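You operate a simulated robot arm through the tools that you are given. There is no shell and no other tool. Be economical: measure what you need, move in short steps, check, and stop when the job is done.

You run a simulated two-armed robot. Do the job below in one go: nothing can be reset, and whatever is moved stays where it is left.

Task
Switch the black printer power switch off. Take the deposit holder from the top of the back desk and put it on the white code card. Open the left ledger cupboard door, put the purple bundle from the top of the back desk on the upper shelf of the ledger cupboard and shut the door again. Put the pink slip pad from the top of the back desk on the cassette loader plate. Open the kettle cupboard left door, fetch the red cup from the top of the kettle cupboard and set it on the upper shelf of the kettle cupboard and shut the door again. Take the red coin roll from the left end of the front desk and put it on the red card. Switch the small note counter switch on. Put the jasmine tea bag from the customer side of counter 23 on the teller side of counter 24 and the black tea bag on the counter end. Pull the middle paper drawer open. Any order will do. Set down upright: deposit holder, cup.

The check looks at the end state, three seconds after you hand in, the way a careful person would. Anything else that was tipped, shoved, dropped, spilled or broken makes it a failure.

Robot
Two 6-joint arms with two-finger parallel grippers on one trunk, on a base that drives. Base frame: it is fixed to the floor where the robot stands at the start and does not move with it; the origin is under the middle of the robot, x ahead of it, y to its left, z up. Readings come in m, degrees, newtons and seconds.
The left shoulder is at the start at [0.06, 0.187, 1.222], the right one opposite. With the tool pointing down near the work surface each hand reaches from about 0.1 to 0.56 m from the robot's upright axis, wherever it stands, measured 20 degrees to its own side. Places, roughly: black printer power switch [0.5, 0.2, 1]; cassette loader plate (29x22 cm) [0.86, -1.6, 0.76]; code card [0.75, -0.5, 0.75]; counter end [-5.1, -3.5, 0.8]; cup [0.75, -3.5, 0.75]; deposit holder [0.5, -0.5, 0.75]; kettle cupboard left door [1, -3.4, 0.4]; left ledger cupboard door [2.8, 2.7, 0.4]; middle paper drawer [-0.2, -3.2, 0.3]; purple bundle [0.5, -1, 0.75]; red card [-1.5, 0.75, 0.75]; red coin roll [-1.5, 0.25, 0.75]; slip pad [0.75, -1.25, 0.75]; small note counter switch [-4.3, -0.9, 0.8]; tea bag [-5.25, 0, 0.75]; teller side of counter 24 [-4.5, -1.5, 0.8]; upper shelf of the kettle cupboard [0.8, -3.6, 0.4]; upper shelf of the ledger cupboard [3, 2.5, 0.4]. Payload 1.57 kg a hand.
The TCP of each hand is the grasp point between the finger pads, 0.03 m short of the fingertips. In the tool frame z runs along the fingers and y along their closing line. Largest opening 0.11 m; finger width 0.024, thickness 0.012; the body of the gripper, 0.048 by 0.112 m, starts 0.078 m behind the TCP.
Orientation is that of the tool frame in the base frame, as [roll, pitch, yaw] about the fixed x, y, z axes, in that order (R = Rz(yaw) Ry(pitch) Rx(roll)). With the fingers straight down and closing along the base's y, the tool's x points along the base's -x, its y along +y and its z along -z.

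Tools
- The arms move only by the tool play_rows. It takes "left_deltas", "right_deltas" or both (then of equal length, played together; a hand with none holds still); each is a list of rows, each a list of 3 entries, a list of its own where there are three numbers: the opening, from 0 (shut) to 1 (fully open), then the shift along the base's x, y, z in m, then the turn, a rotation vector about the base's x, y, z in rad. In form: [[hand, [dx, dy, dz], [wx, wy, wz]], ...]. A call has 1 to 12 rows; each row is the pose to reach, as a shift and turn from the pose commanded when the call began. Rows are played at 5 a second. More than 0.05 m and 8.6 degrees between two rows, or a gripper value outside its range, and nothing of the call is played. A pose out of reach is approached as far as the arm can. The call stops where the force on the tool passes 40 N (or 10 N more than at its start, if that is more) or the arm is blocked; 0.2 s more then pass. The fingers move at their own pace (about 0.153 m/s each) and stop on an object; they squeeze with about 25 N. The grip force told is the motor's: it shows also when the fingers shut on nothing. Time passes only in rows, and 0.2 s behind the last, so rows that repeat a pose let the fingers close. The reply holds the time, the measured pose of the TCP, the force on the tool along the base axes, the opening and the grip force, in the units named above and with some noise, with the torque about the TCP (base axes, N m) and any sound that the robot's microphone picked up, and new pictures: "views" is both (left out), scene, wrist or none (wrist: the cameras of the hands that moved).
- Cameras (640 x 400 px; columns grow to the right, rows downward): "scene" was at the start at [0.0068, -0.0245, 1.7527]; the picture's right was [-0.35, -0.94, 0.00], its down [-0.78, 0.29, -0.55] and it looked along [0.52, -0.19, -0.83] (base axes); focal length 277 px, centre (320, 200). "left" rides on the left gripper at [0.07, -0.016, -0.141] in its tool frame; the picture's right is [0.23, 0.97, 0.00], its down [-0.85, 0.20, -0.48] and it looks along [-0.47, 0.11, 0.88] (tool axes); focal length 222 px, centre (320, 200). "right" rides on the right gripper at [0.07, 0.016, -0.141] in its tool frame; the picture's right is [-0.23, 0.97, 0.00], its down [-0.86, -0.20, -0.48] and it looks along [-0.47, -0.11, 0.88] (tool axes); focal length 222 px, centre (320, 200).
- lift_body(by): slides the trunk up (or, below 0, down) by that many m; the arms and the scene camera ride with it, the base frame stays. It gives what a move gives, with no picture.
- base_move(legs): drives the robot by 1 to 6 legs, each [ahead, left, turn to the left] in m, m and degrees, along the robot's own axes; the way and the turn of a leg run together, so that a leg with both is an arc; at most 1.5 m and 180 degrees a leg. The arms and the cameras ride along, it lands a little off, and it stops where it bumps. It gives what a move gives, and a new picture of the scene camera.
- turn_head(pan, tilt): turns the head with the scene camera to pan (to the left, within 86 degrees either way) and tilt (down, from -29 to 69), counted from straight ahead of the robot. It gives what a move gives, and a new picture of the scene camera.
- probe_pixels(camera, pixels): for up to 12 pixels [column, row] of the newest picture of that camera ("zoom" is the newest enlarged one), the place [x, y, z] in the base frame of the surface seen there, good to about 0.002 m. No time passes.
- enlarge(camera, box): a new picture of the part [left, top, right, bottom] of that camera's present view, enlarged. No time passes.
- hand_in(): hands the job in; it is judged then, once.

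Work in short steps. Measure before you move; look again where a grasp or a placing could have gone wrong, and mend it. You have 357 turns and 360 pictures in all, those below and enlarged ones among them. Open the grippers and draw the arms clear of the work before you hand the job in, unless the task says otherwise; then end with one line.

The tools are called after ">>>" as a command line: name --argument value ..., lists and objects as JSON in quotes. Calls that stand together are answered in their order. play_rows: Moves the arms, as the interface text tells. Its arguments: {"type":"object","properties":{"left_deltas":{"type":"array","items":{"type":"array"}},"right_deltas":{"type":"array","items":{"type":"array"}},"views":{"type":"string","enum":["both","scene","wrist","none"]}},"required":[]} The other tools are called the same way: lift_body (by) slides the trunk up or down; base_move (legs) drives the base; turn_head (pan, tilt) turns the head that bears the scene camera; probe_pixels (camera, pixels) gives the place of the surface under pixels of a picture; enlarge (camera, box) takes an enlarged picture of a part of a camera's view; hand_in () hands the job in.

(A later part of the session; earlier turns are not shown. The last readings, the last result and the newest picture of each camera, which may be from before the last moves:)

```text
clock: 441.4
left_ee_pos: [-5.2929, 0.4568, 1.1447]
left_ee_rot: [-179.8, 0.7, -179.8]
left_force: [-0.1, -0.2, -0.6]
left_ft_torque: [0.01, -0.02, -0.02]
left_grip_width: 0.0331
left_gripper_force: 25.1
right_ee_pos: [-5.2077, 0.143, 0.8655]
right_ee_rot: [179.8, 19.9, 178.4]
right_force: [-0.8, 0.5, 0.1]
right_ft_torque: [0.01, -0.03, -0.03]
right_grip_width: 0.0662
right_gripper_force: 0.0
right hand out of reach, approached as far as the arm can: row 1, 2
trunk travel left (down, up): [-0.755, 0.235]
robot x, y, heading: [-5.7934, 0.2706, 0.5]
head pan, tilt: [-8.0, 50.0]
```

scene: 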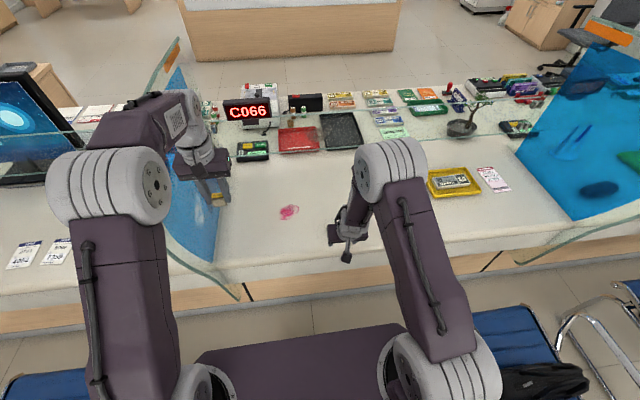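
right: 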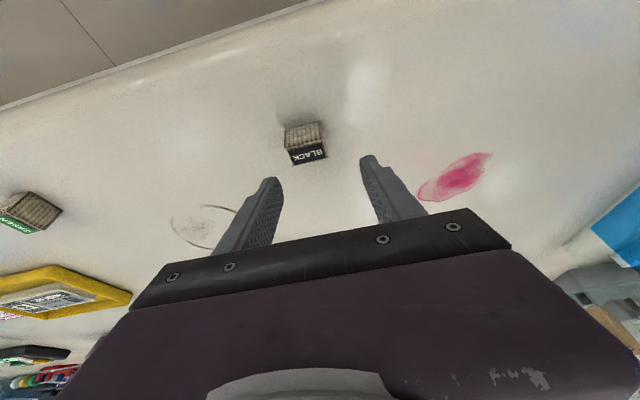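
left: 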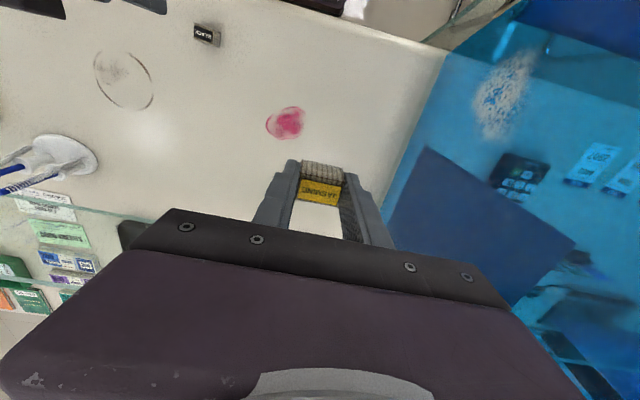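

>>> probe_pixels --camera "right" --pixels '[[286, 130], [321, 124], [325, 145], [292, 152], [305, 155], [325, 156], [294, 163]]'

>>> play_rows --right_deltas '[[0.6, [-0.002, -0.002, -0.02], [0, 0, 0]], [0.6, [-0.002, -0.002, -0.036], [0, 0, 0]], [0.6, [-0.002, -0.002, -0.036], [0, 0, 0]]]' --views "wrist"

```text
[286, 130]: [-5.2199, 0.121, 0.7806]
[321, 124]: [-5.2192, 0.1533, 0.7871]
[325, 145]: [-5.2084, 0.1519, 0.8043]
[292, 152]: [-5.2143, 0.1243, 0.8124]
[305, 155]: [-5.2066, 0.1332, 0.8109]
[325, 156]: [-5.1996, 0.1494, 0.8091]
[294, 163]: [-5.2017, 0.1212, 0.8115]
```

```text
clock: 442.2
left_ee_pos: [-5.2932, 0.4571, 1.1448]
left_ee_rot: [-179.8, 0.7, -179.6]
left_force: [-0.3, -1.2, -0.3]
left_ft_torque: [0.02, 0.02, 0.01]
left_grip_width: 0.0332
left_gripper_force: 24.9
right_ee_pos: [-5.2137, 0.1383, 0.8288]
right_ee_rot: [179.8, 19.8, 178.4]
right_force: [-0.1, 0.2, -0.3]
right_ft_torque: [0.01, 0.0, 0.03]
right_grip_width: 0.0661
right_gripper_force: 0.0
trunk travel left (down, up): [-0.755, 0.235]
robot x, y, heading: [-5.7984, 0.2698, 0.3]
head pan, tilt: [-8.0, 50.0]
```

right: 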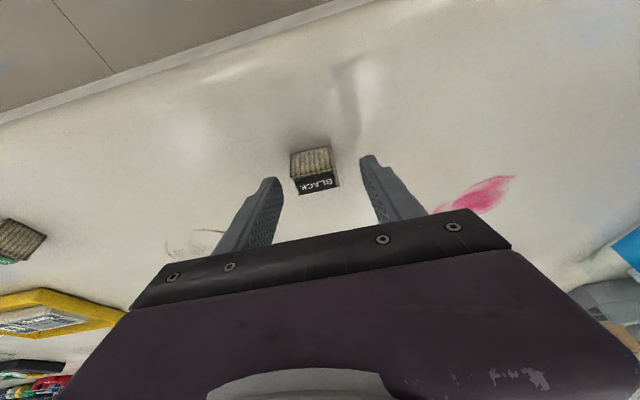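

>>> play_rows --right_deltas '[[0.6, [0, -0.001, -0.008], [0, 0, 0]], [0.6, [0, -0.001, -0.008], [0, 0, 0]], [0.1, [0, -0.001, -0.008], [0, 0, 0]], [0.1, [0, -0.001, -0.008], [0, 0, 0]], [0.1, [0, -0.001, -0.008], [0, 0, 0]], [0.1, [0, -0.001, 0.03], [0, 0, 0]], [0.1, [0, -0.001, 0.07], [0, 0, 0]], [0.1, [0, -0.001, 0.11], [0, 0, 0]]]' --views "wrist"

```text
clock: 444.0
left_ee_pos: [-5.2927, 0.4576, 1.1443]
left_ee_rot: [-179.8, 0.7, -179.6]
left_force: [-0.4, 0.3, -0.5]
left_ft_torque: [0.04, 0.03, -0.02]
left_grip_width: 0.0332
left_gripper_force: 25.3
right_ee_pos: [-5.2149, 0.1439, 0.9418]
right_ee_rot: [179.9, 19.8, 178.5]
right_force: [0.0, 0.0, 0.0]
right_ft_torque: [-0.04, 0.01, -0.01]
right_grip_width: 0.0335
right_gripper_force: 25.4
trunk travel left (down, up): [-0.755, 0.235]
robot x, y, heading: [-5.7966, 0.2715, 0.4]
head pan, tilt: [-8.0, 50.0]
```

right: 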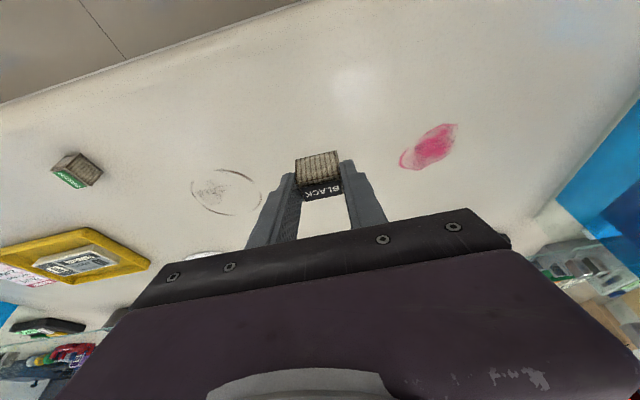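

Both bags held. Raise the trunk, back straight out, then turn to face −y and survey the counter end.

>>> lift_body --by 0.2

>>> base_move --legs '[[-0.85, -0.02, 0], [0, 0, -90]]'

>>> turn_head --pan 30 --tilt 25

```text
clock: 446.2
left_ee_pos: [-5.293, 0.457, 1.344]
left_ee_rot: [-179.8, 0.5, -179.7]
left_force: [0.3, 0.4, -0.3]
left_ft_torque: [0.01, -0.02, 0.01]
left_grip_width: 0.0331
left_gripper_force: 25.0
right_ee_pos: [-5.2132, 0.1427, 1.1402]
right_ee_rot: [179.8, 19.7, 178.4]
right_force: [-0.2, -0.4, 0.3]
right_ft_torque: [-0.03, -0.02, -0.01]
right_grip_width: 0.0328
right_gripper_force: 24.9
trunk travel left (down, up): [-0.955, 0.035]
robot x, y, heading: [-5.7966, 0.2704, 0.2]
head pan, tilt: [-8.0, 50.0]
```

```text
clock: 454.5
left_ee_pos: [-6.4693, -0.266, 1.345]
left_ee_rot: [-179.8, 0.6, 87.3]
left_force: [-0.2, 0.2, -0.6]
left_ft_torque: [0.02, 0.03, 0.0]
left_grip_width: 0.0329
left_gripper_force: 24.3
right_ee_pos: [-6.7868, -0.327, 1.1417]
right_ee_rot: [179.9, 19.8, 85.5]
right_force: [-0.5, 0.2, 1.2]
right_ft_torque: [0.0, 0.01, -0.01]
right_grip_width: 0.0326
right_gripper_force: 25.1
trunk travel left (down, up): [-0.955, 0.035]
robot x, y, heading: [-6.6329, 0.2493, -92.3]
head pan, tilt: [-8.0, 50.0]
```

scene: 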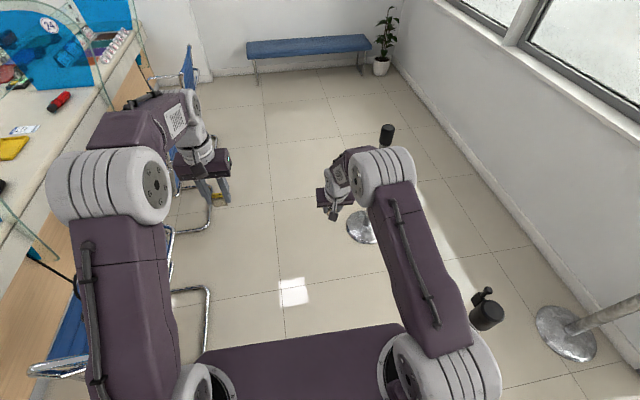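

```text
clock: 455.6
left_ee_pos: [-6.4707, -0.2658, 1.345]
left_ee_rot: [-179.9, 0.6, 87.4]
left_force: [0.2, -0.2, 0.1]
left_ft_torque: [-0.01, -0.02, 0.0]
left_grip_width: 0.0333
left_gripper_force: 25.1
right_ee_pos: [-6.7866, -0.3272, 1.1413]
right_ee_rot: [179.9, 19.8, 85.5]
right_force: [0.6, 0.4, -1.0]
right_ft_torque: [0.01, 0.01, 0.0]
right_grip_width: 0.0328
right_gripper_force: 25.1
trunk travel left (down, up): [-0.955, 0.035]
robot x, y, heading: [-6.6311, 0.2495, -92.8]
head pan, tilt: [30.0, 25.0]
```

scene: 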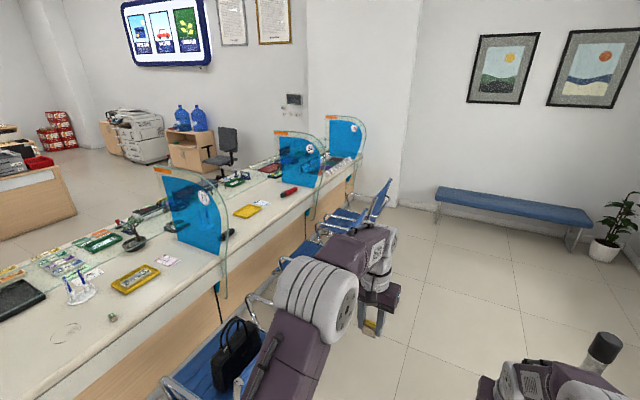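

>>> base_move --legs '[[1.4, 0, 2.6], [1.2, 0, 0]]'

>>> turn_head --pan 55 --tilt 32

```text
clock: 468.2
left_ee_pos: [-6.4191, -2.8531, 1.3456]
left_ee_rot: [-179.8, 0.7, 91.6]
left_force: [0.6, -1.2, 0.4]
left_ft_torque: [0.02, -0.01, -0.01]
left_grip_width: 0.033
left_gripper_force: 25.1
right_ee_pos: [-6.7308, -2.9393, 1.1413]
right_ee_rot: [-180.0, 19.8, 89.8]
right_force: [0.2, 0.2, -0.5]
right_ft_torque: [-0.04, 0.03, 0.0]
right_grip_width: 0.0325
right_gripper_force: 24.7
trunk travel left (down, up): [-0.955, 0.035]
robot x, y, heading: [-6.6163, -2.3535, -88.2]
head pan, tilt: [30.0, 25.0]
```

scene: 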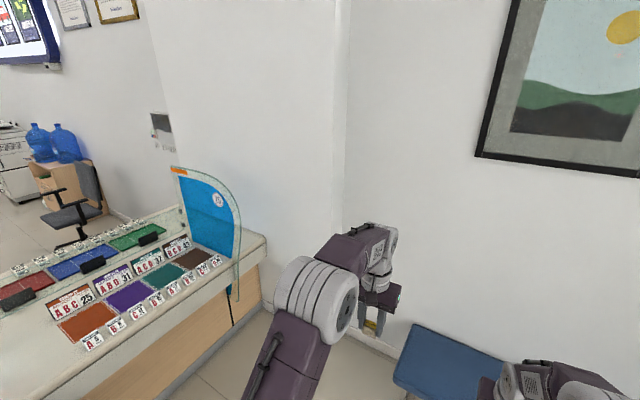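

```text
clock: 469.1
left_ee_pos: [-6.4195, -2.8539, 1.3444]
left_ee_rot: [-179.9, 0.6, 91.9]
left_force: [-0.2, -1.1, 0.4]
left_ft_torque: [0.0, 0.01, 0.0]
left_grip_width: 0.0329
left_gripper_force: 24.8
right_ee_pos: [-6.7293, -2.9396, 1.1409]
right_ee_rot: [179.9, 19.8, 89.8]
right_force: [0.2, -0.5, -0.5]
right_ft_torque: [0.02, 0.0, 0.0]
right_grip_width: 0.0328
right_gripper_force: 24.9
trunk travel left (down, up): [-0.955, 0.035]
robot x, y, heading: [-6.6163, -2.3543, -88.3]
head pan, tilt: [55.0, 32.0]
```

scene: 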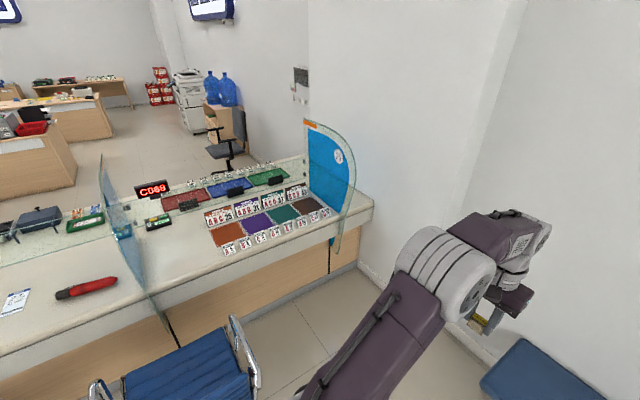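

>>> probe_pixels --camera "scene" --pixels '[[365, 203], [355, 208], [372, 205], [335, 180], [345, 235], [325, 215], [360, 190], [310, 228], [250, 360], [230, 320], [345, 270], [355, 240]]'

>>> enlarge --camera "scene" --box '[200, 110, 400, 290]'

```text
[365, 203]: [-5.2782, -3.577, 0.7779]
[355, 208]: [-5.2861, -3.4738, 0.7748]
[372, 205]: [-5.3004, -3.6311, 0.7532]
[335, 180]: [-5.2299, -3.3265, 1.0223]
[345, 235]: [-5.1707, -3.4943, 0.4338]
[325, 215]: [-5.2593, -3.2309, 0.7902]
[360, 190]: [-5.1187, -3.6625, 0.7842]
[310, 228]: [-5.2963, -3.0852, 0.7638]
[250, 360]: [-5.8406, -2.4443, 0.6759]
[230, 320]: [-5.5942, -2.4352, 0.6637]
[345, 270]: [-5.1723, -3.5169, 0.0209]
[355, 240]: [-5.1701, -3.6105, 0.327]
```

```text
2.22 times, centred on (300, 200) of scene
```

zoom: 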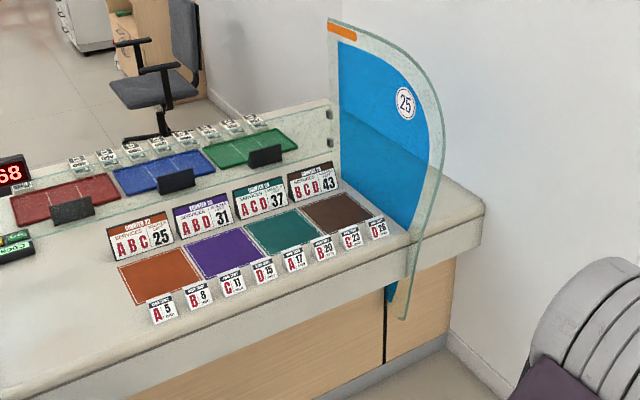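

The counter-end strip lies between panel 25 (y≈−3.35) and the wall (y≈−3.65). Turn to face +x, slide right, and look at the bench clearance.

>>> base_move --legs '[[0, 0, 88.3], [0, -0.6, 0]]'

>>> turn_head --pan -20 --tilt 45

```text
clock: 476.3
left_ee_pos: [-6.0989, -2.7397, 1.3442]
left_ee_rot: [-179.6, 0.7, -178.0]
left_force: [-0.4, -0.2, 0.2]
left_ft_torque: [-0.01, -0.02, -0.02]
left_grip_width: 0.0331
left_gripper_force: 24.9
right_ee_pos: [-6.0102, -3.0503, 1.1406]
right_ee_rot: [179.8, 19.8, -180.0]
right_force: [0.6, -0.4, 0.3]
right_ft_torque: [-0.02, 0.0, 0.0]
right_grip_width: 0.0326
right_gripper_force: 25.2
trunk travel left (down, up): [-0.955, 0.035]
robot x, y, heading: [-6.5998, -2.9413, 1.9]
head pan, tilt: [55.0, 32.0]
```

scene: 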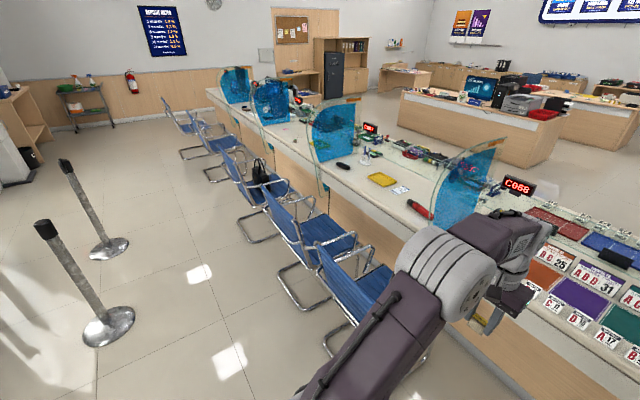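

```text
clock: 477.8
left_ee_pos: [-6.098, -2.7422, 1.3443]
left_ee_rot: [-179.8, 0.6, -178.0]
left_force: [-0.5, -0.4, 0.1]
left_ft_torque: [0.0, 0.01, 0.03]
left_grip_width: 0.0328
left_gripper_force: 25.0
right_ee_pos: [-6.0107, -3.0527, 1.1402]
right_ee_rot: [179.9, 19.8, -179.9]
right_force: [0.1, 0.5, 0.8]
right_ft_torque: [-0.01, -0.02, 0.03]
right_grip_width: 0.0327
right_gripper_force: 25.5
trunk travel left (down, up): [-0.955, 0.035]
robot x, y, heading: [-6.5944, -2.9446, 2.3]
head pan, tilt: [-20.0, 45.0]
```

scene: 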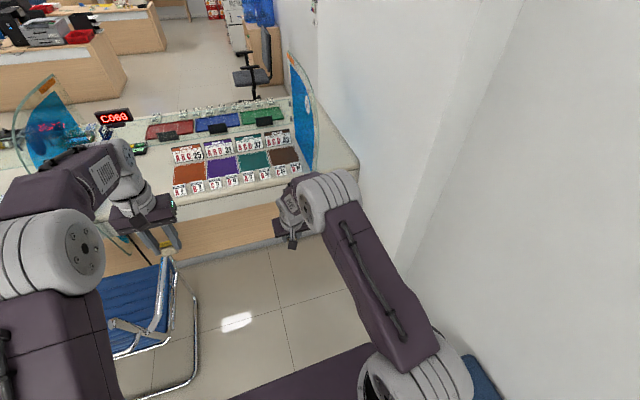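

>>> probe_pixels --camera "scene" --pixels '[[480, 370], [400, 250], [440, 300], [350, 160], [330, 165], [318, 110], [335, 150], [180, 300], [340, 175], [500, 100]]'

```text
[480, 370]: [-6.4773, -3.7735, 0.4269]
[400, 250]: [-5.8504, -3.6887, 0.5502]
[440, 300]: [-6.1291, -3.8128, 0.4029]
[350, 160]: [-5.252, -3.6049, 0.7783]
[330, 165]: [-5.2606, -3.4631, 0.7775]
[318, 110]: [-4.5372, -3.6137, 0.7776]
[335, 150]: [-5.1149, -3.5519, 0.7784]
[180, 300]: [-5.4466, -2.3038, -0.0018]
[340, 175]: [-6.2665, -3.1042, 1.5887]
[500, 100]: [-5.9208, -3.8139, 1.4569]
```

>>> base_move --legs '[[0.5, -0.1, -2.3], [0, -0.2, 0]]'

>>> play_rows --right_deltas '[[0.1, [0.0, -0.04, 0], [0, 0, 0]], [0.1, [0.0, -0.08, 0], [0, 0, 0]], [0.1, [0.0, -0.12, 0], [0, 0, 0]]]' --views "scene"

```text
clock: 482.0
left_ee_pos: [-5.5763, -3.0522, 1.3444]
left_ee_rot: [-179.7, 0.7, 179.1]
left_force: [-0.4, 0.0, -0.1]
left_ft_torque: [-0.04, 0.0, 0.0]
left_grip_width: 0.0329
left_gripper_force: 24.8
right_ee_pos: [-5.5046, -3.3673, 1.142]
right_ee_rot: [-179.9, 19.7, 177.2]
right_force: [0.5, 0.4, 0.4]
right_ft_torque: [-0.05, -0.01, -0.01]
right_grip_width: 0.0328
right_gripper_force: 25.0
trunk travel left (down, up): [-0.955, 0.035]
robot x, y, heading: [-6.0855, -3.231, -0.8]
head pan, tilt: [-20.0, 45.0]
```

scene: 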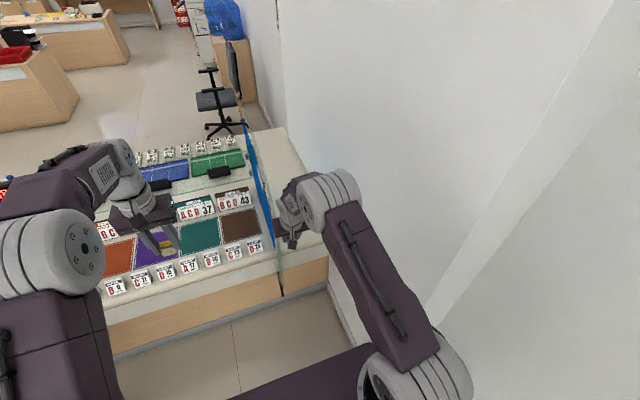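

```text
clock: 482.8
left_ee_pos: [-5.5756, -3.0578, 1.3446]
left_ee_rot: [-179.9, 0.6, 179.1]
left_force: [0.3, -0.1, 0.6]
left_ft_torque: [0.01, -0.01, -0.02]
left_grip_width: 0.033
left_gripper_force: 25.0
right_ee_pos: [-5.5069, -3.4937, 1.1449]
right_ee_rot: [179.8, 19.6, 177.2]
right_force: [0.3, -1.0, 0.0]
right_ft_torque: [0.0, 0.01, 0.02]
right_grip_width: 0.0326
right_gripper_force: 24.8
trunk travel left (down, up): [-0.955, 0.035]
robot x, y, heading: [-6.0835, -3.2316, -1.0]
head pan, tilt: [-20.0, 45.0]
```

scene: 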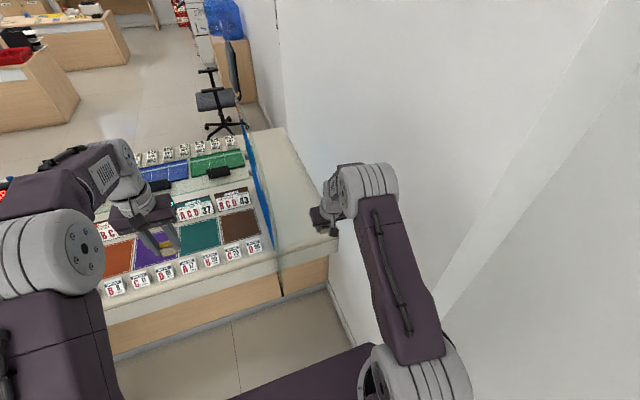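

>>> probe_pixels --camera "scene" --pixels '[[275, 250], [265, 190], [285, 240], [310, 245], [330, 225], [300, 180], [270, 150], [345, 290], [395, 170]]'

>>> base_move --legs '[[0.37, 0.01, 1]]'

```text
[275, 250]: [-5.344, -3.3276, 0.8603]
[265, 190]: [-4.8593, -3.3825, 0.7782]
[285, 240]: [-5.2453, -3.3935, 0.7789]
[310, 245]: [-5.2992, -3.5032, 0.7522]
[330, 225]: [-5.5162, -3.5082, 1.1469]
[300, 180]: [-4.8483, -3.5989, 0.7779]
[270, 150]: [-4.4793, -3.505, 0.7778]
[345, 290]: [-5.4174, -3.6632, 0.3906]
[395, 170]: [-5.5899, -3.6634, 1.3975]
```

```text
clock: 485.1
left_ee_pos: [-5.2114, -3.0471, 1.3452]
left_ee_rot: [-179.7, 0.8, 179.4]
left_force: [0.1, 0.7, -1.3]
left_ft_torque: [0.03, 0.03, 0.0]
left_grip_width: 0.0332
left_gripper_force: 24.7
right_ee_pos: [-5.1386, -3.4817, 1.1465]
right_ee_rot: [179.8, 19.9, 177.6]
right_force: [-0.5, 0.6, -0.2]
right_ft_torque: [0.0, -0.02, 0.01]
right_grip_width: 0.0329
right_gripper_force: 24.5
trunk travel left (down, up): [-0.955, 0.035]
robot x, y, heading: [-5.7152, -3.2268, -0.1]
head pan, tilt: [-20.0, 45.0]
```

scene: 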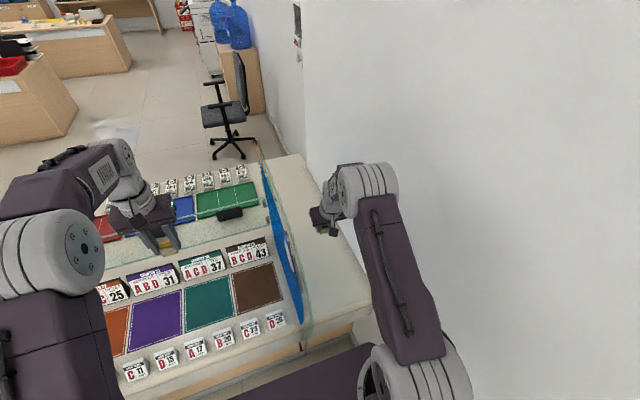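

Right hand is over the strip. Lower it to just above the counter.

>>> play_rows --right_deltas '[[0.1, [0.0, -0.01, -0.04], [0, 0, 0]], [0.1, [0.0, -0.018, -0.08], [0, 0, 0]], [0.1, [0.0, -0.018, -0.12], [0, 0, 0]], [0.1, [0.0, -0.018, -0.16], [0, 0, 0]], [0.1, [0.0, -0.018, -0.2], [0, 0, 0]], [0.1, [0.0, -0.018, -0.24], [0, 0, 0]], [0.1, [0.0, -0.018, -0.28], [0, 0, 0]], [0.1, [0.0, -0.018, -0.31], [0, 0, 0]], [0.1, [0.0, -0.018, -0.31], [0, 0, 0]]]' --views "wrist"

```text
clock: 487.1
left_ee_pos: [-5.2086, -3.0481, 1.3454]
left_ee_rot: [-179.8, 0.7, 179.5]
left_force: [0.3, -0.2, -1.2]
left_ft_torque: [0.01, -0.02, 0.0]
left_grip_width: 0.033
left_gripper_force: 25.0
right_ee_pos: [-5.1614, -3.5059, 0.8629]
right_ee_rot: [179.8, 19.8, 177.6]
right_force: [-0.4, 0.3, 0.1]
right_ft_torque: [0.02, 0.0, -0.01]
right_grip_width: 0.0324
right_gripper_force: 24.5
right hand out of reach, approached as far as the arm can: row 7, 8, 9
trunk travel left (down, up): [-0.955, 0.035]
robot x, y, heading: [-5.7194, -3.2268, -0.2]
head pan, tilt: [-20.0, 45.0]
```

right: 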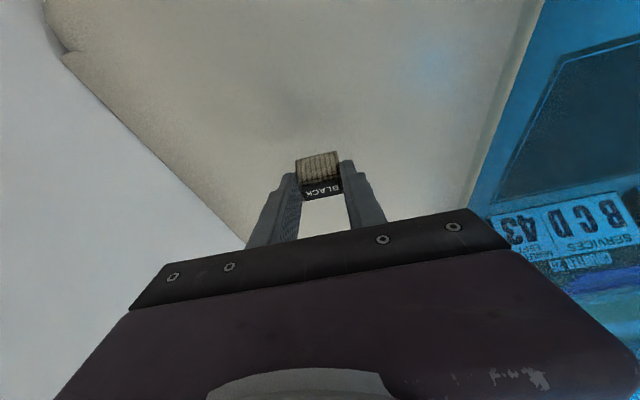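

Reach limit; check the bag's clearance, then lower the trunk.

>>> probe_pixels --camera "right" --pixels '[[297, 160], [336, 153], [318, 182], [320, 130], [318, 158]]'

>>> lift_body --by -0.035

```text
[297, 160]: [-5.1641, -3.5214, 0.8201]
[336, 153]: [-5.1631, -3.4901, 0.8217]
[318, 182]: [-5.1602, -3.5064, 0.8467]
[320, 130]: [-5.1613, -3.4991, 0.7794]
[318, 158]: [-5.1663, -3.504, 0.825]
```

```text
clock: 487.9
left_ee_pos: [-5.2085, -3.0482, 1.3099]
left_ee_rot: [-179.8, 0.6, 179.6]
left_force: [-0.2, 0.3, 0.3]
left_ft_torque: [0.0, 0.03, 0.01]
left_grip_width: 0.0327
left_gripper_force: 25.4
right_ee_pos: [-5.161, -3.5064, 0.8281]
right_ee_rot: [179.9, 19.8, 177.6]
right_force: [0.3, 0.1, 0.6]
right_ft_torque: [0.04, 0.01, 0.0]
right_grip_width: 0.0327
right_gripper_force: 24.7
trunk travel left (down, up): [-0.92, 0.07]
robot x, y, heading: [-5.7137, -3.2231, -0.4]
head pan, tilt: [-20.0, 45.0]
```

>>> lift_body --by -0.006

```text
clock: 488.5
left_ee_pos: [-5.2098, -3.0462, 1.3032]
left_ee_rot: [-179.8, 0.7, 179.5]
left_force: [-0.7, 0.0, -0.1]
left_ft_torque: [-0.01, 0.01, -0.02]
left_grip_width: 0.0332
left_gripper_force: 25.1
right_ee_pos: [-5.162, -3.5064, 0.8245]
right_ee_rot: [179.9, 19.9, 177.6]
right_force: [-3.9, 0.0, 13.1]
right_ft_torque: [0.17, 0.16, 0.04]
right_grip_width: 0.0327
right_gripper_force: 25.1
trunk travel left (down, up): [-0.914, 0.076]
robot x, y, heading: [-5.7155, -3.224, -0.2]
head pan, tilt: [-20.0, 45.0]
```

Contact (13 N). Release and retreat upward along the finger axis.

>>> play_rows --right_deltas '[[0.1, [0, 0, 0.001], [0, 0, 0]], [0.35, [0, 0, 0.001], [0, 0, 0]], [0.6, [0, 0, 0.001], [0, 0, 0]], [0.6, [0, 0, 0.001], [0, 0, 0]], [0.6, [-0.01, 0, 0.035], [0, 0, 0]], [0.6, [-0.025, 0, 0.075], [0, 0, 0]], [0.6, [-0.04, 0, 0.12], [0, 0, 0]], [0.6, [-0.05, 0, 0.165], [0, 0, 0]], [0.6, [-0.05, 0, 0.21], [0, 0, 0]]]' --views "wrist"

```text
clock: 490.5
left_ee_pos: [-5.2092, -3.0461, 1.3047]
left_ee_rot: [-179.8, 0.7, 179.5]
left_force: [-0.1, -0.6, -0.4]
left_ft_torque: [0.01, -0.03, 0.02]
left_grip_width: 0.033
left_gripper_force: 25.2
right_ee_pos: [-5.2095, -3.5041, 1.0345]
right_ee_rot: [179.9, 19.8, 177.6]
right_force: [0.3, 0.9, 1.1]
right_ft_torque: [-0.03, -0.02, 0.03]
right_grip_width: 0.0661
right_gripper_force: 0.0
trunk travel left (down, up): [-0.914, 0.076]
robot x, y, heading: [-5.7187, -3.2286, -0.3]
head pan, tilt: [-20.0, 45.0]
```

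right: 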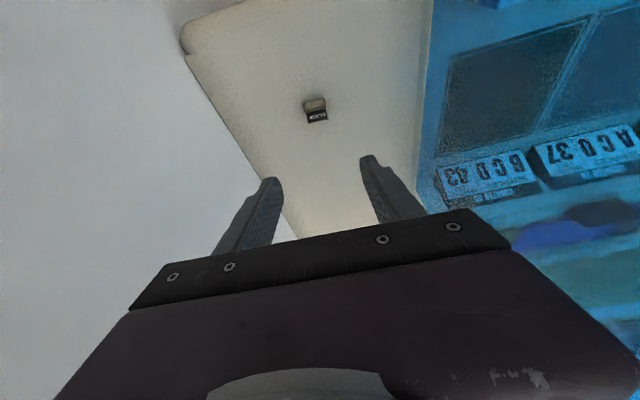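

Black bag stands on the counter end. Drive back out and north along the chairs again.

>>> base_move --legs '[[-0.4, 0.0, 0], [-0.5, 0.25, 0], [0, 0, 90], [1.4, 0.03, 0], [1.4, 0, 0], [1.4, 0, 0]]'

```text
clock: 519.1
left_ee_pos: [-7.0359, 1.6455, 1.3046]
left_ee_rot: [-179.8, 0.8, -84.6]
left_force: [-0.3, 0.8, 0.2]
left_ft_torque: [0.02, -0.02, -0.02]
left_grip_width: 0.0327
left_gripper_force: 25.0
right_ee_pos: [-6.5828, 1.6943, 1.0331]
right_ee_rot: [180.0, 19.8, -86.4]
right_force: [0.4, 0.7, 0.0]
right_ft_torque: [0.03, 0.01, 0.03]
right_grip_width: 0.0661
right_gripper_force: 0.0
trunk travel left (down, up): [-0.914, 0.076]
robot x, y, heading: [-6.8087, 1.1574, 95.5]
head pan, tilt: [-20.0, 45.0]
```

scene: 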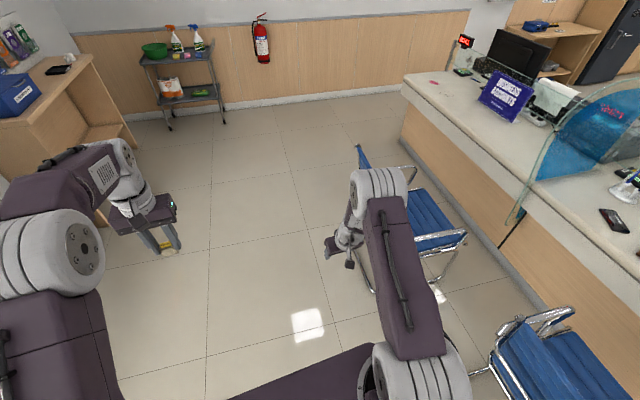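

>>> base_move --legs '[[1.4, -0.35, -5.5], [1.4, -0.1, 0], [0.25, 0, 0], [0, 0, -90]]'

>>> turn_head --pan 0 --tilt 30

```text
clock: 538.1
left_ee_pos: [-5.9403, 4.399, 1.3035]
left_ee_rot: [-179.8, 0.6, 179.6]
left_force: [-0.1, -0.2, 0.7]
left_ft_torque: [0.0, 0.02, -0.02]
left_grip_width: 0.0327
left_gripper_force: 25.4
right_ee_pos: [-5.9379, 3.9422, 1.0337]
right_ee_rot: [180.0, 19.9, 177.7]
right_force: [-1.2, 0.0, 0.2]
right_ft_torque: [0.01, 0.05, -0.02]
right_grip_width: 0.066
right_gripper_force: 0.0
trunk travel left (down, up): [-0.914, 0.076]
robot x, y, heading: [-6.4479, 4.2216, -0.5]
head pan, tilt: [-20.0, 45.0]
```

scene: 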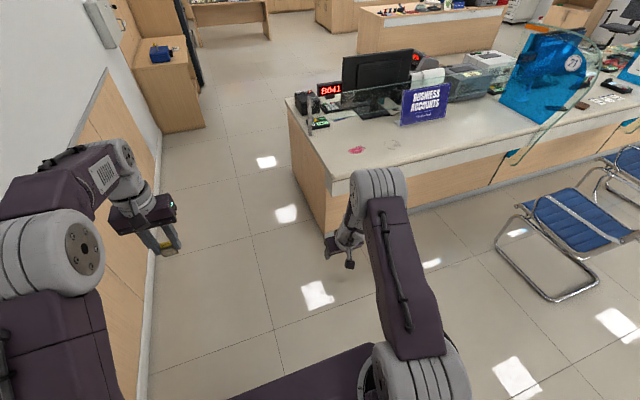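

```text
clock: 538.9
left_ee_pos: [-5.9401, 4.3976, 1.3041]
left_ee_rot: [-179.8, 0.6, 179.6]
left_force: [-0.5, -0.2, 0.6]
left_ft_torque: [0.03, 0.0, -0.05]
left_grip_width: 0.0328
left_gripper_force: 24.7
right_ee_pos: [-5.9374, 3.9415, 1.0329]
right_ee_rot: [179.9, 19.8, 177.7]
right_force: [0.6, 0.6, 0.4]
right_ft_torque: [0.0, 0.02, 0.02]
right_grip_width: 0.066
right_gripper_force: 0.0
trunk travel left (down, up): [-0.914, 0.076]
robot x, y, heading: [-6.4472, 4.2204, -0.5]
head pan, tilt: [0.0, 30.0]
```

scene: 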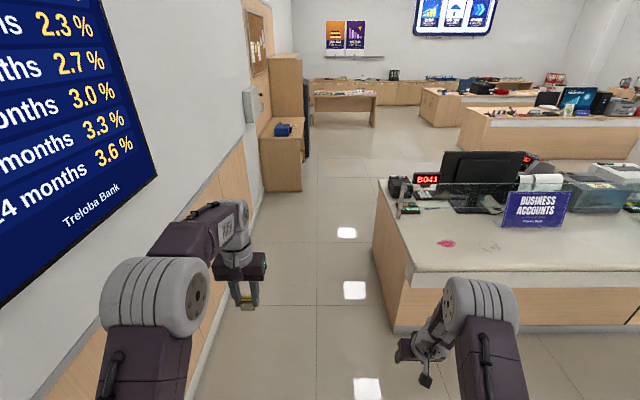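

>>> base_move --legs '[[1.4, -0.06, 0.5], [1.4, -0.04, 0], [0, 0, -90], [0.5, 0.55, 0], [1.4, 0, 0]]'

>>> turn_head --pan -30 --tilt 30

```text
clock: 566.7
left_ee_pos: [-3.0784, 1.5669, 1.3033]
left_ee_rot: [-179.8, 0.6, 87.5]
left_force: [-0.8, -2.0, 0.6]
left_ft_torque: [0.25, -0.09, 0.02]
left_grip_width: 0.0329
left_gripper_force: 24.5
right_ee_pos: [-3.5361, 1.581, 1.033]
right_ee_rot: [179.9, 19.9, 85.8]
right_force: [-0.3, 1.1, 0.6]
right_ft_torque: [-0.07, 0.01, 0.01]
right_grip_width: 0.066
right_gripper_force: 0.0
trunk travel left (down, up): [-0.914, 0.076]
robot x, y, heading: [-3.2438, 2.0764, -92.2]
head pan, tilt: [0.0, 30.0]
```

scene: 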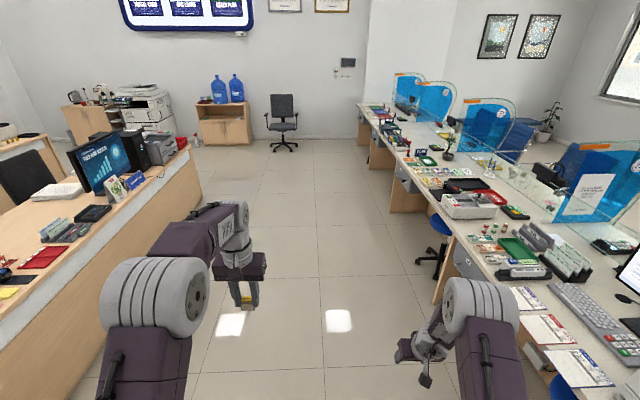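

```text
clock: 567.6
left_ee_pos: [-3.0818, 1.5661, 1.304]
left_ee_rot: [-179.9, 0.6, 87.5]
left_force: [0.4, -0.2, 0.3]
left_ft_torque: [0.01, 0.0, 0.0]
left_grip_width: 0.0328
left_gripper_force: 24.8
right_ee_pos: [-3.5376, 1.5814, 1.034]
right_ee_rot: [179.8, 19.8, 85.8]
right_force: [-0.4, -0.6, 0.1]
right_ft_torque: [0.01, 0.04, -0.01]
right_grip_width: 0.0659
right_gripper_force: 0.1
trunk travel left (down, up): [-0.914, 0.076]
robot x, y, heading: [-3.241, 2.0796, -92.3]
head pan, tilt: [-30.0, 30.0]
```

scene: 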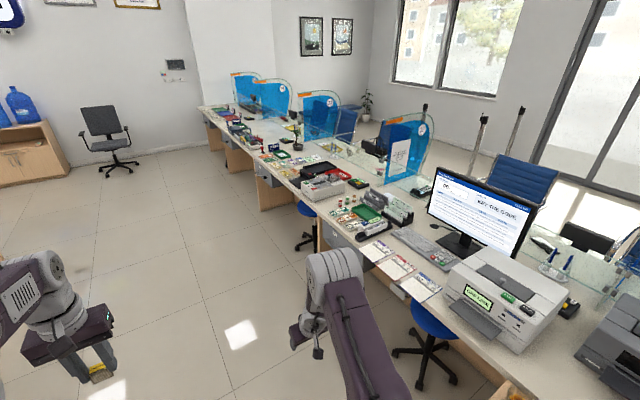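

>>> base_move --legs '[[1.4, 0.1, 2.2], [1.4, 0, 0], [0.6, 0, 0], [0, 0, -90]]'

>>> turn_head --pan 10 --tilt 40

```text
clock: 587.7
left_ee_pos: [-3.5936, -1.5084, 1.3032]
left_ee_rot: [-179.7, 0.6, 5.8]
left_force: [0.1, -0.6, 0.0]
left_ft_torque: [-0.04, 0.0, 0.0]
left_grip_width: 0.0325
left_gripper_force: 25.2
right_ee_pos: [-3.6447, -1.0537, 1.0334]
right_ee_rot: [179.7, 19.8, 4.0]
right_force: [-0.3, 0.1, 0.4]
right_ft_torque: [0.02, -0.03, -0.01]
right_grip_width: 0.0661
right_gripper_force: 0.0
trunk travel left (down, up): [-0.914, 0.076]
robot x, y, heading: [-3.1106, -1.2737, -174.1]
head pan, tilt: [-30.0, 30.0]
```

scene: 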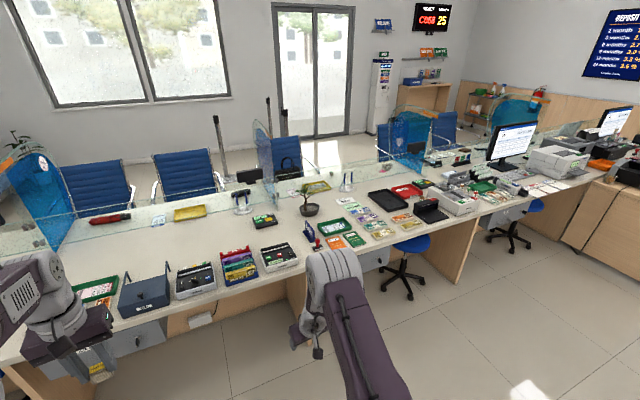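

```text
clock: 588.7
left_ee_pos: [-3.5943, -1.5089, 1.3039]
left_ee_rot: [-179.9, 0.6, 5.8]
left_force: [0.2, 0.6, 0.1]
left_ft_torque: [0.03, 0.01, 0.03]
left_grip_width: 0.0328
left_gripper_force: 24.9
right_ee_pos: [-3.6448, -1.0546, 1.0327]
right_ee_rot: [179.8, 19.9, 4.0]
right_force: [-0.2, -0.7, -0.4]
right_ft_torque: [0.0, -0.02, 0.0]
right_grip_width: 0.0664
right_gripper_force: 0.1
trunk travel left (down, up): [-0.914, 0.076]
robot x, y, heading: [-3.1068, -1.2754, -174.2]
head pan, tilt: [10.0, 40.0]
```

scene: 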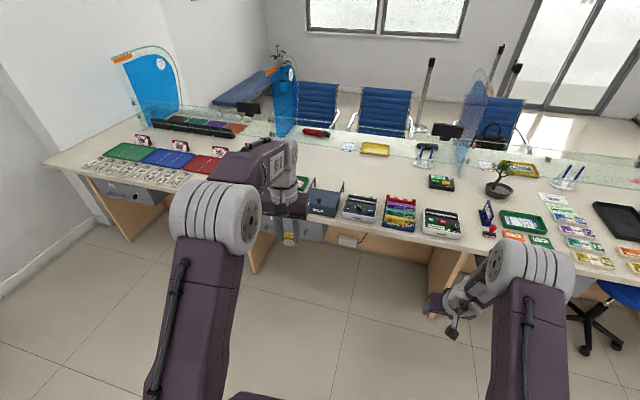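

>>> enlarge --camera "scene" --box '[260, 110, 500, 250]'

>>> probe_pixels --camera "scene" --pixels '[[380, 175], [350, 180], [400, 185], [350, 165], [330, 170], [440, 181], [375, 148], [290, 100], [470, 120], [400, 165], [360, 200], [345, 225]]'

```text
2.67 times, centred on (380, 180) of scene
```

zoom: 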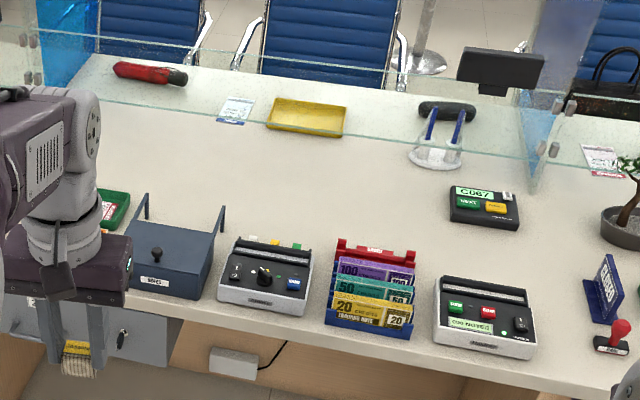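

```text
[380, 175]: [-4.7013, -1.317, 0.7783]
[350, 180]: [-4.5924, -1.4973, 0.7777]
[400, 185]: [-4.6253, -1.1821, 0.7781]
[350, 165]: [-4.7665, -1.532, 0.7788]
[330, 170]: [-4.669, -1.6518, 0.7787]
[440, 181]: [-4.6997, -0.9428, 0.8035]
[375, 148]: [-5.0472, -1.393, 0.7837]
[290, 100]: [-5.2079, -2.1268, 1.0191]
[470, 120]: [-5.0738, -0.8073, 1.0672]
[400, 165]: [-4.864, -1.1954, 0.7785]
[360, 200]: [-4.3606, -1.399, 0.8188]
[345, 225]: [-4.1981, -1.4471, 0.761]
```

>>> probe_pixels --camera "zoom" --pixels '[[270, 238], [255, 232], [300, 240], [375, 240], [320, 225], [325, 205], [345, 225], [320, 250], [220, 215], [300, 215]]'

```text
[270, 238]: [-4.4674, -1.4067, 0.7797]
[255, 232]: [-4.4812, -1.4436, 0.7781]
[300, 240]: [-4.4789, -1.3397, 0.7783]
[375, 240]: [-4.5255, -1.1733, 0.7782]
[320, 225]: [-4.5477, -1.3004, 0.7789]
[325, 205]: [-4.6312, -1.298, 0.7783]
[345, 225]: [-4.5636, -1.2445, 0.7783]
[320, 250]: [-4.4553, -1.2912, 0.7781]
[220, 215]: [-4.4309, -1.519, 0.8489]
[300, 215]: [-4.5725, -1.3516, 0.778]
```

Place target: (−4.51,−1.33), behind the machines and clear of the glass (x −4.82). Drive in close.

>>> base_move --legs '[[0.4, -0.03, -5.8], [0.36, -0.03, 0]]'

>>> turn_head --pan 5 --tilt 50

```text
clock: 593.2
left_ee_pos: [-4.3787, -1.4143, 1.305]
left_ee_rot: [-179.8, 0.8, -0.5]
left_force: [-0.4, -0.2, 0.9]
left_ft_torque: [0.0, -0.02, -0.01]
left_grip_width: 0.0324
left_gripper_force: 24.2
right_ee_pos: [-4.3798, -0.9557, 1.0339]
right_ee_rot: [179.9, 20.0, -2.4]
right_force: [0.4, 0.0, 0.2]
right_ft_torque: [-0.01, -0.02, 0.01]
right_grip_width: 0.066
right_gripper_force: 0.1
trunk travel left (down, up): [-0.914, 0.076]
robot x, y, heading: [-3.8679, -1.231, 179.7]
head pan, tilt: [10.0, 40.0]
```

scene: 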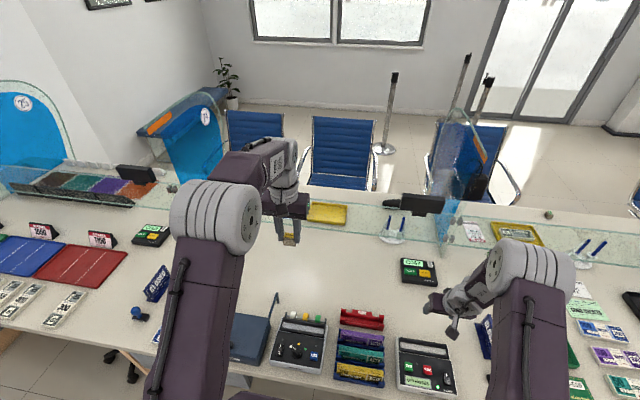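

```text
clock: 593.9
left_ee_pos: [-4.3803, -1.4134, 1.3039]
left_ee_rot: [-179.8, 0.7, -0.5]
left_force: [0.4, -0.5, 0.1]
left_ft_torque: [0.01, 0.03, 0.0]
left_grip_width: 0.033
left_gripper_force: 25.4
right_ee_pos: [-4.3817, -0.9565, 1.0331]
right_ee_rot: [179.7, 19.9, -2.4]
right_force: [0.3, -0.2, 0.1]
right_ft_torque: [0.0, -0.01, 0.01]
right_grip_width: 0.0661
right_gripper_force: 0.1
trunk travel left (down, up): [-0.914, 0.076]
robot x, y, heading: [-3.8714, -1.234, 179.3]
head pan, tilt: [5.0, 50.0]
```

scene: 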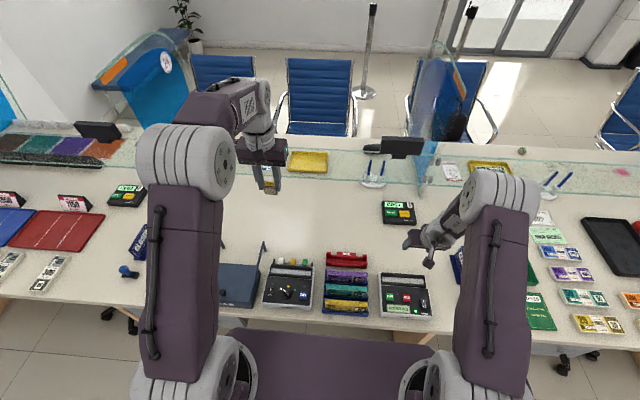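

>>> play_rows --right_deltas '[[0.6, [0.03, 0, 0.03], [0, 0, 0]], [0.6, [0.06, 0, 0.06], [0, 0, 0]], [0.6, [0.08, 0, 0.1], [0, 0, 0]], [0.6, [0.1, 0, 0.14], [0, 0, 0]], [0.6, [0.1, 0, 0.18], [0, 0, 0]], [0.6, [0.1, 0, 0.22], [0, 0, 0]]]' --views "none"

```text
clock: 595.3
left_ee_pos: [-4.379, -1.4133, 1.3034]
left_ee_rot: [-179.8, 0.7, -0.5]
left_force: [0.0, 0.0, 0.2]
left_ft_torque: [0.01, 0.03, -0.01]
left_grip_width: 0.0327
left_gripper_force: 24.5
right_ee_pos: [-4.2779, -0.9591, 1.2524]
right_ee_rot: [179.8, 19.7, -2.4]
right_force: [0.6, -0.1, 0.0]
right_ft_torque: [-0.02, 0.0, 0.04]
right_grip_width: 0.0662
right_gripper_force: 0.0
trunk travel left (down, up): [-0.914, 0.076]
robot x, y, heading: [-3.8719, -1.2324, 179.2]
head pan, tilt: [5.0, 50.0]
```

>>> lift_body --by -0.25

>>> play_rows --left_deltas '[[0.15, [-0.03, 0.02, 0], [0, 0.1, 0]], [0.15, [-0.06, 0.05, 0], [0, 0.2, 0]], [0.15, [-0.09, 0.08, -0.01], [0, 0.3, 0]], [0.15, [-0.12, 0.08, -0.04], [0, 0.35, 0]], [0.15, [-0.13, 0.08, -0.08], [0, 0.35, 0]], [0.15, [-0.13, 0.08, -0.12], [0, 0.35, 0]], [0.15, [-0.13, 0.08, -0.12], [0, 0.35, 0]]]' --views "wrist"

```text
clock: 597.9
left_ee_pos: [-4.3814, -1.4126, 1.0543]
left_ee_rot: [-179.9, 0.7, -0.5]
left_force: [-0.5, 0.2, 0.0]
left_ft_torque: [-0.01, 0.03, 0.01]
left_grip_width: 0.0325
left_gripper_force: 25.2
right_ee_pos: [-4.2785, -0.9574, 1.0013]
right_ee_rot: [179.8, 19.8, -2.4]
right_force: [0.0, 0.3, 0.2]
right_ft_torque: [-0.03, 0.02, 0.02]
right_grip_width: 0.066
right_gripper_force: 0.1
trunk travel left (down, up): [-0.664, 0.326]
robot x, y, heading: [-3.8734, -1.2366, 179.8]
head pan, tilt: [5.0, 50.0]
```

```text
clock: 599.5
left_ee_pos: [-4.5115, -1.3343, 0.9312]
left_ee_rot: [179.9, 20.7, -0.5]
left_force: [-0.9, -0.2, -0.2]
left_ft_torque: [-0.01, -0.02, 0.03]
left_grip_width: 0.0328
left_gripper_force: 24.7
right_ee_pos: [-4.2783, -0.9562, 1.0017]
right_ee_rot: [179.8, 19.8, -2.4]
right_force: [0.2, 0.4, -0.8]
right_ft_torque: [-0.01, -0.01, 0.03]
right_grip_width: 0.0659
right_gripper_force: 0.1
trunk travel left (down, up): [-0.664, 0.326]
robot x, y, heading: [-3.8705, -1.2294, 179.5]
head pan, tilt: [5.0, 50.0]
```

left: 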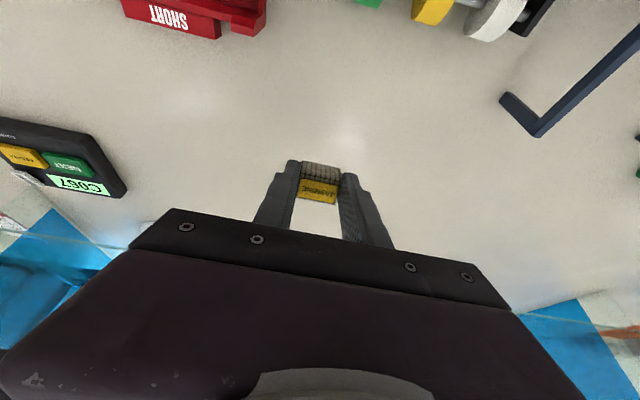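

>>> play_rows --left_deltas '[[0.15, [0, 0, -0.03], [0, -0.08, 0]], [0.15, [0, 0, -0.06], [0, -0.16, 0]], [0.15, [0, 0, -0.085], [0, -0.25, 0]], [0.15, [0, 0, -0.09], [0, -0.35, 0]], [0.15, [0, 0, -0.09], [0, -0.35, 0]]]' --views "none"

```text
clock: 600.7
left_ee_pos: [-4.469, -1.3416, 0.8474]
left_ee_rot: [-179.9, 0.5, -0.5]
left_force: [0.7, -0.4, 0.5]
left_ft_torque: [0.02, -0.03, 0.02]
left_grip_width: 0.0326
left_gripper_force: 24.9
left hand out of reach, approached as far as the arm can: row 3, 4, 5
right_ee_pos: [-4.2795, -0.9569, 1.002]
right_ee_rot: [179.7, 19.8, -2.4]
right_force: [-0.8, -0.2, -0.8]
right_ft_torque: [0.0, 0.01, 0.01]
right_grip_width: 0.0659
right_gripper_force: 0.1
trunk travel left (down, up): [-0.664, 0.326]
robot x, y, heading: [-3.8731, -1.2296, 179.4]
head pan, tilt: [5.0, 50.0]
```

>>> enlarge --camera "left" --box '[160, 20, 480, 230]'

>>> probe_pixels --camera "zoom" --pixels '[[280, 320], [380, 330], [330, 300], [300, 200], [400, 200], [330, 150], [250, 120], [330, 345], [420, 120], [500, 150]]'

```text
1.90 times, centred on (320, 125) of left
```

zoom: 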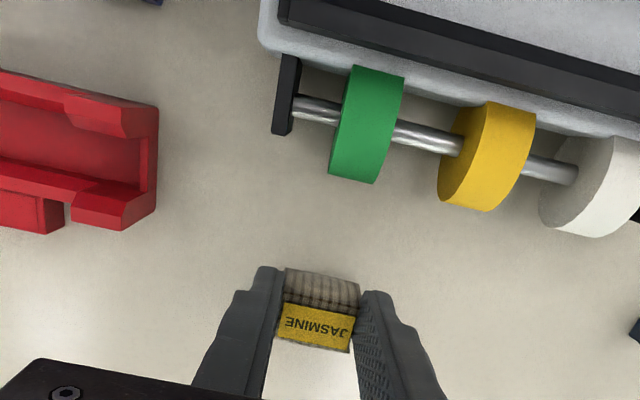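

```text
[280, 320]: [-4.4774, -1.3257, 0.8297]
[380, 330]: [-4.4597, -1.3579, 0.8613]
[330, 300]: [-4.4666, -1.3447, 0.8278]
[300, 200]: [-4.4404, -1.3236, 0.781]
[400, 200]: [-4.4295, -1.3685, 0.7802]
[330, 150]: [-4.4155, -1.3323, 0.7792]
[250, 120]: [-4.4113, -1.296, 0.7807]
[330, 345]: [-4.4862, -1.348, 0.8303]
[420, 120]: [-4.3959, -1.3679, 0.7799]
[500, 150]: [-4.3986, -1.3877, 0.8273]
```

Clear space around. Lower in small steps until contact.

>>> play_rows --left_deltas '[[0.15, [0, 0, -0.01], [0, 0, 0]], [0.15, [0, 0, -0.016], [0, 0, 0]], [0.15, [0, 0, -0.018], [0, 0, 0]], [0.15, [0, 0, -0.018], [0, 0, 0]]]' --views "none"

```text
clock: 601.7
left_ee_pos: [-4.4689, -1.3389, 0.8297]
left_ee_rot: [-179.9, 0.6, -0.5]
left_force: [0.8, 1.0, -0.6]
left_ft_torque: [-0.02, -0.03, -0.02]
left_grip_width: 0.0325
left_gripper_force: 25.2
left hand out of reach, approached as far as the arm can: row 2, 3, 4
right_ee_pos: [-4.2783, -0.9583, 1.0019]
right_ee_rot: [179.9, 19.8, -2.4]
right_force: [-0.1, 0.3, -0.2]
right_ft_torque: [0.01, 0.01, 0.01]
right_grip_width: 0.0659
right_gripper_force: 0.1
trunk travel left (down, up): [-0.664, 0.326]
robot x, y, heading: [-3.8726, -1.2349, 179.4]
head pan, tilt: [5.0, 50.0]
```

Continue lowering with the trunk by small steps.

>>> lift_body --by -0.008

```text
clock: 602.2
left_ee_pos: [-4.4674, -1.3388, 0.8268]
left_ee_rot: [-179.9, 1.3, -0.5]
left_force: [-0.5, -1.8, 36.4]
left_ft_torque: [-0.12, -0.02, 0.02]
left_grip_width: 0.0324
left_gripper_force: 24.7
right_ee_pos: [-4.2753, -0.9573, 0.9958]
right_ee_rot: [179.8, 20.0, -2.5]
right_force: [-0.6, 0.0, 0.1]
right_ft_torque: [0.01, -0.02, -0.01]
right_grip_width: 0.0661
right_gripper_force: 0.0
trunk travel left (down, up): [-0.656, 0.334]
robot x, y, heading: [-3.873, -1.2347, 179.5]
head pan, tilt: [5.0, 50.0]
```

Contact. Release and rise.

>>> play_rows --left_deltas '[[0.15, [0, 0, 0.003], [0, 0, 0]], [0.35, [0, 0, 0.003], [0, 0, 0]], [0.55, [0, 0, 0.003], [0, 0, 0]], [0.55, [0, 0, 0.003], [0, 0, 0]], [0.55, [0, 0, 0.04], [0, 0, 0]], [0.55, [0, 0, 0.08], [0, 0, 0]], [0.55, [0.02, 0, 0.12], [0, 0, 0]], [0.55, [0.04, 0, 0.16], [0, 0, 0]], [0.55, [0.06, 0, 0.2], [0, 0, 0]]]' --views "wrist"

```text
clock: 604.2
left_ee_pos: [-4.4062, -1.3421, 1.0223]
left_ee_rot: [-179.9, 0.6, -0.5]
left_force: [0.4, -0.8, -0.5]
left_ft_torque: [0.0, 0.01, 0.0]
left_grip_width: 0.0607
left_gripper_force: 0.0
right_ee_pos: [-4.2779, -0.9566, 0.9941]
right_ee_rot: [179.9, 19.8, -2.3]
right_force: [-0.6, 0.7, 0.5]
right_ft_torque: [0.01, 0.0, 0.01]
right_grip_width: 0.0659
right_gripper_force: 0.0
trunk travel left (down, up): [-0.656, 0.334]
robot x, y, heading: [-3.8725, -1.2339, 179.4]
head pan, tilt: [5.0, 50.0]
```

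left: 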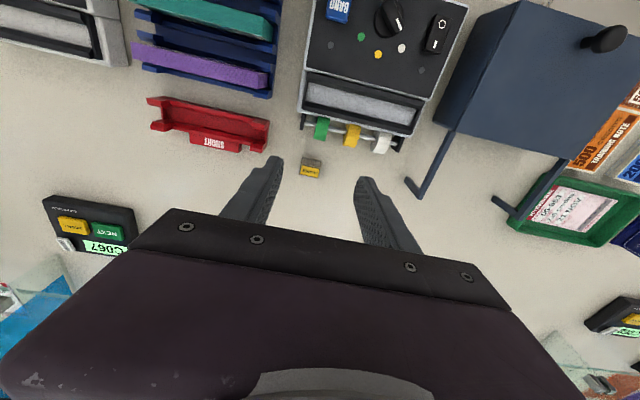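

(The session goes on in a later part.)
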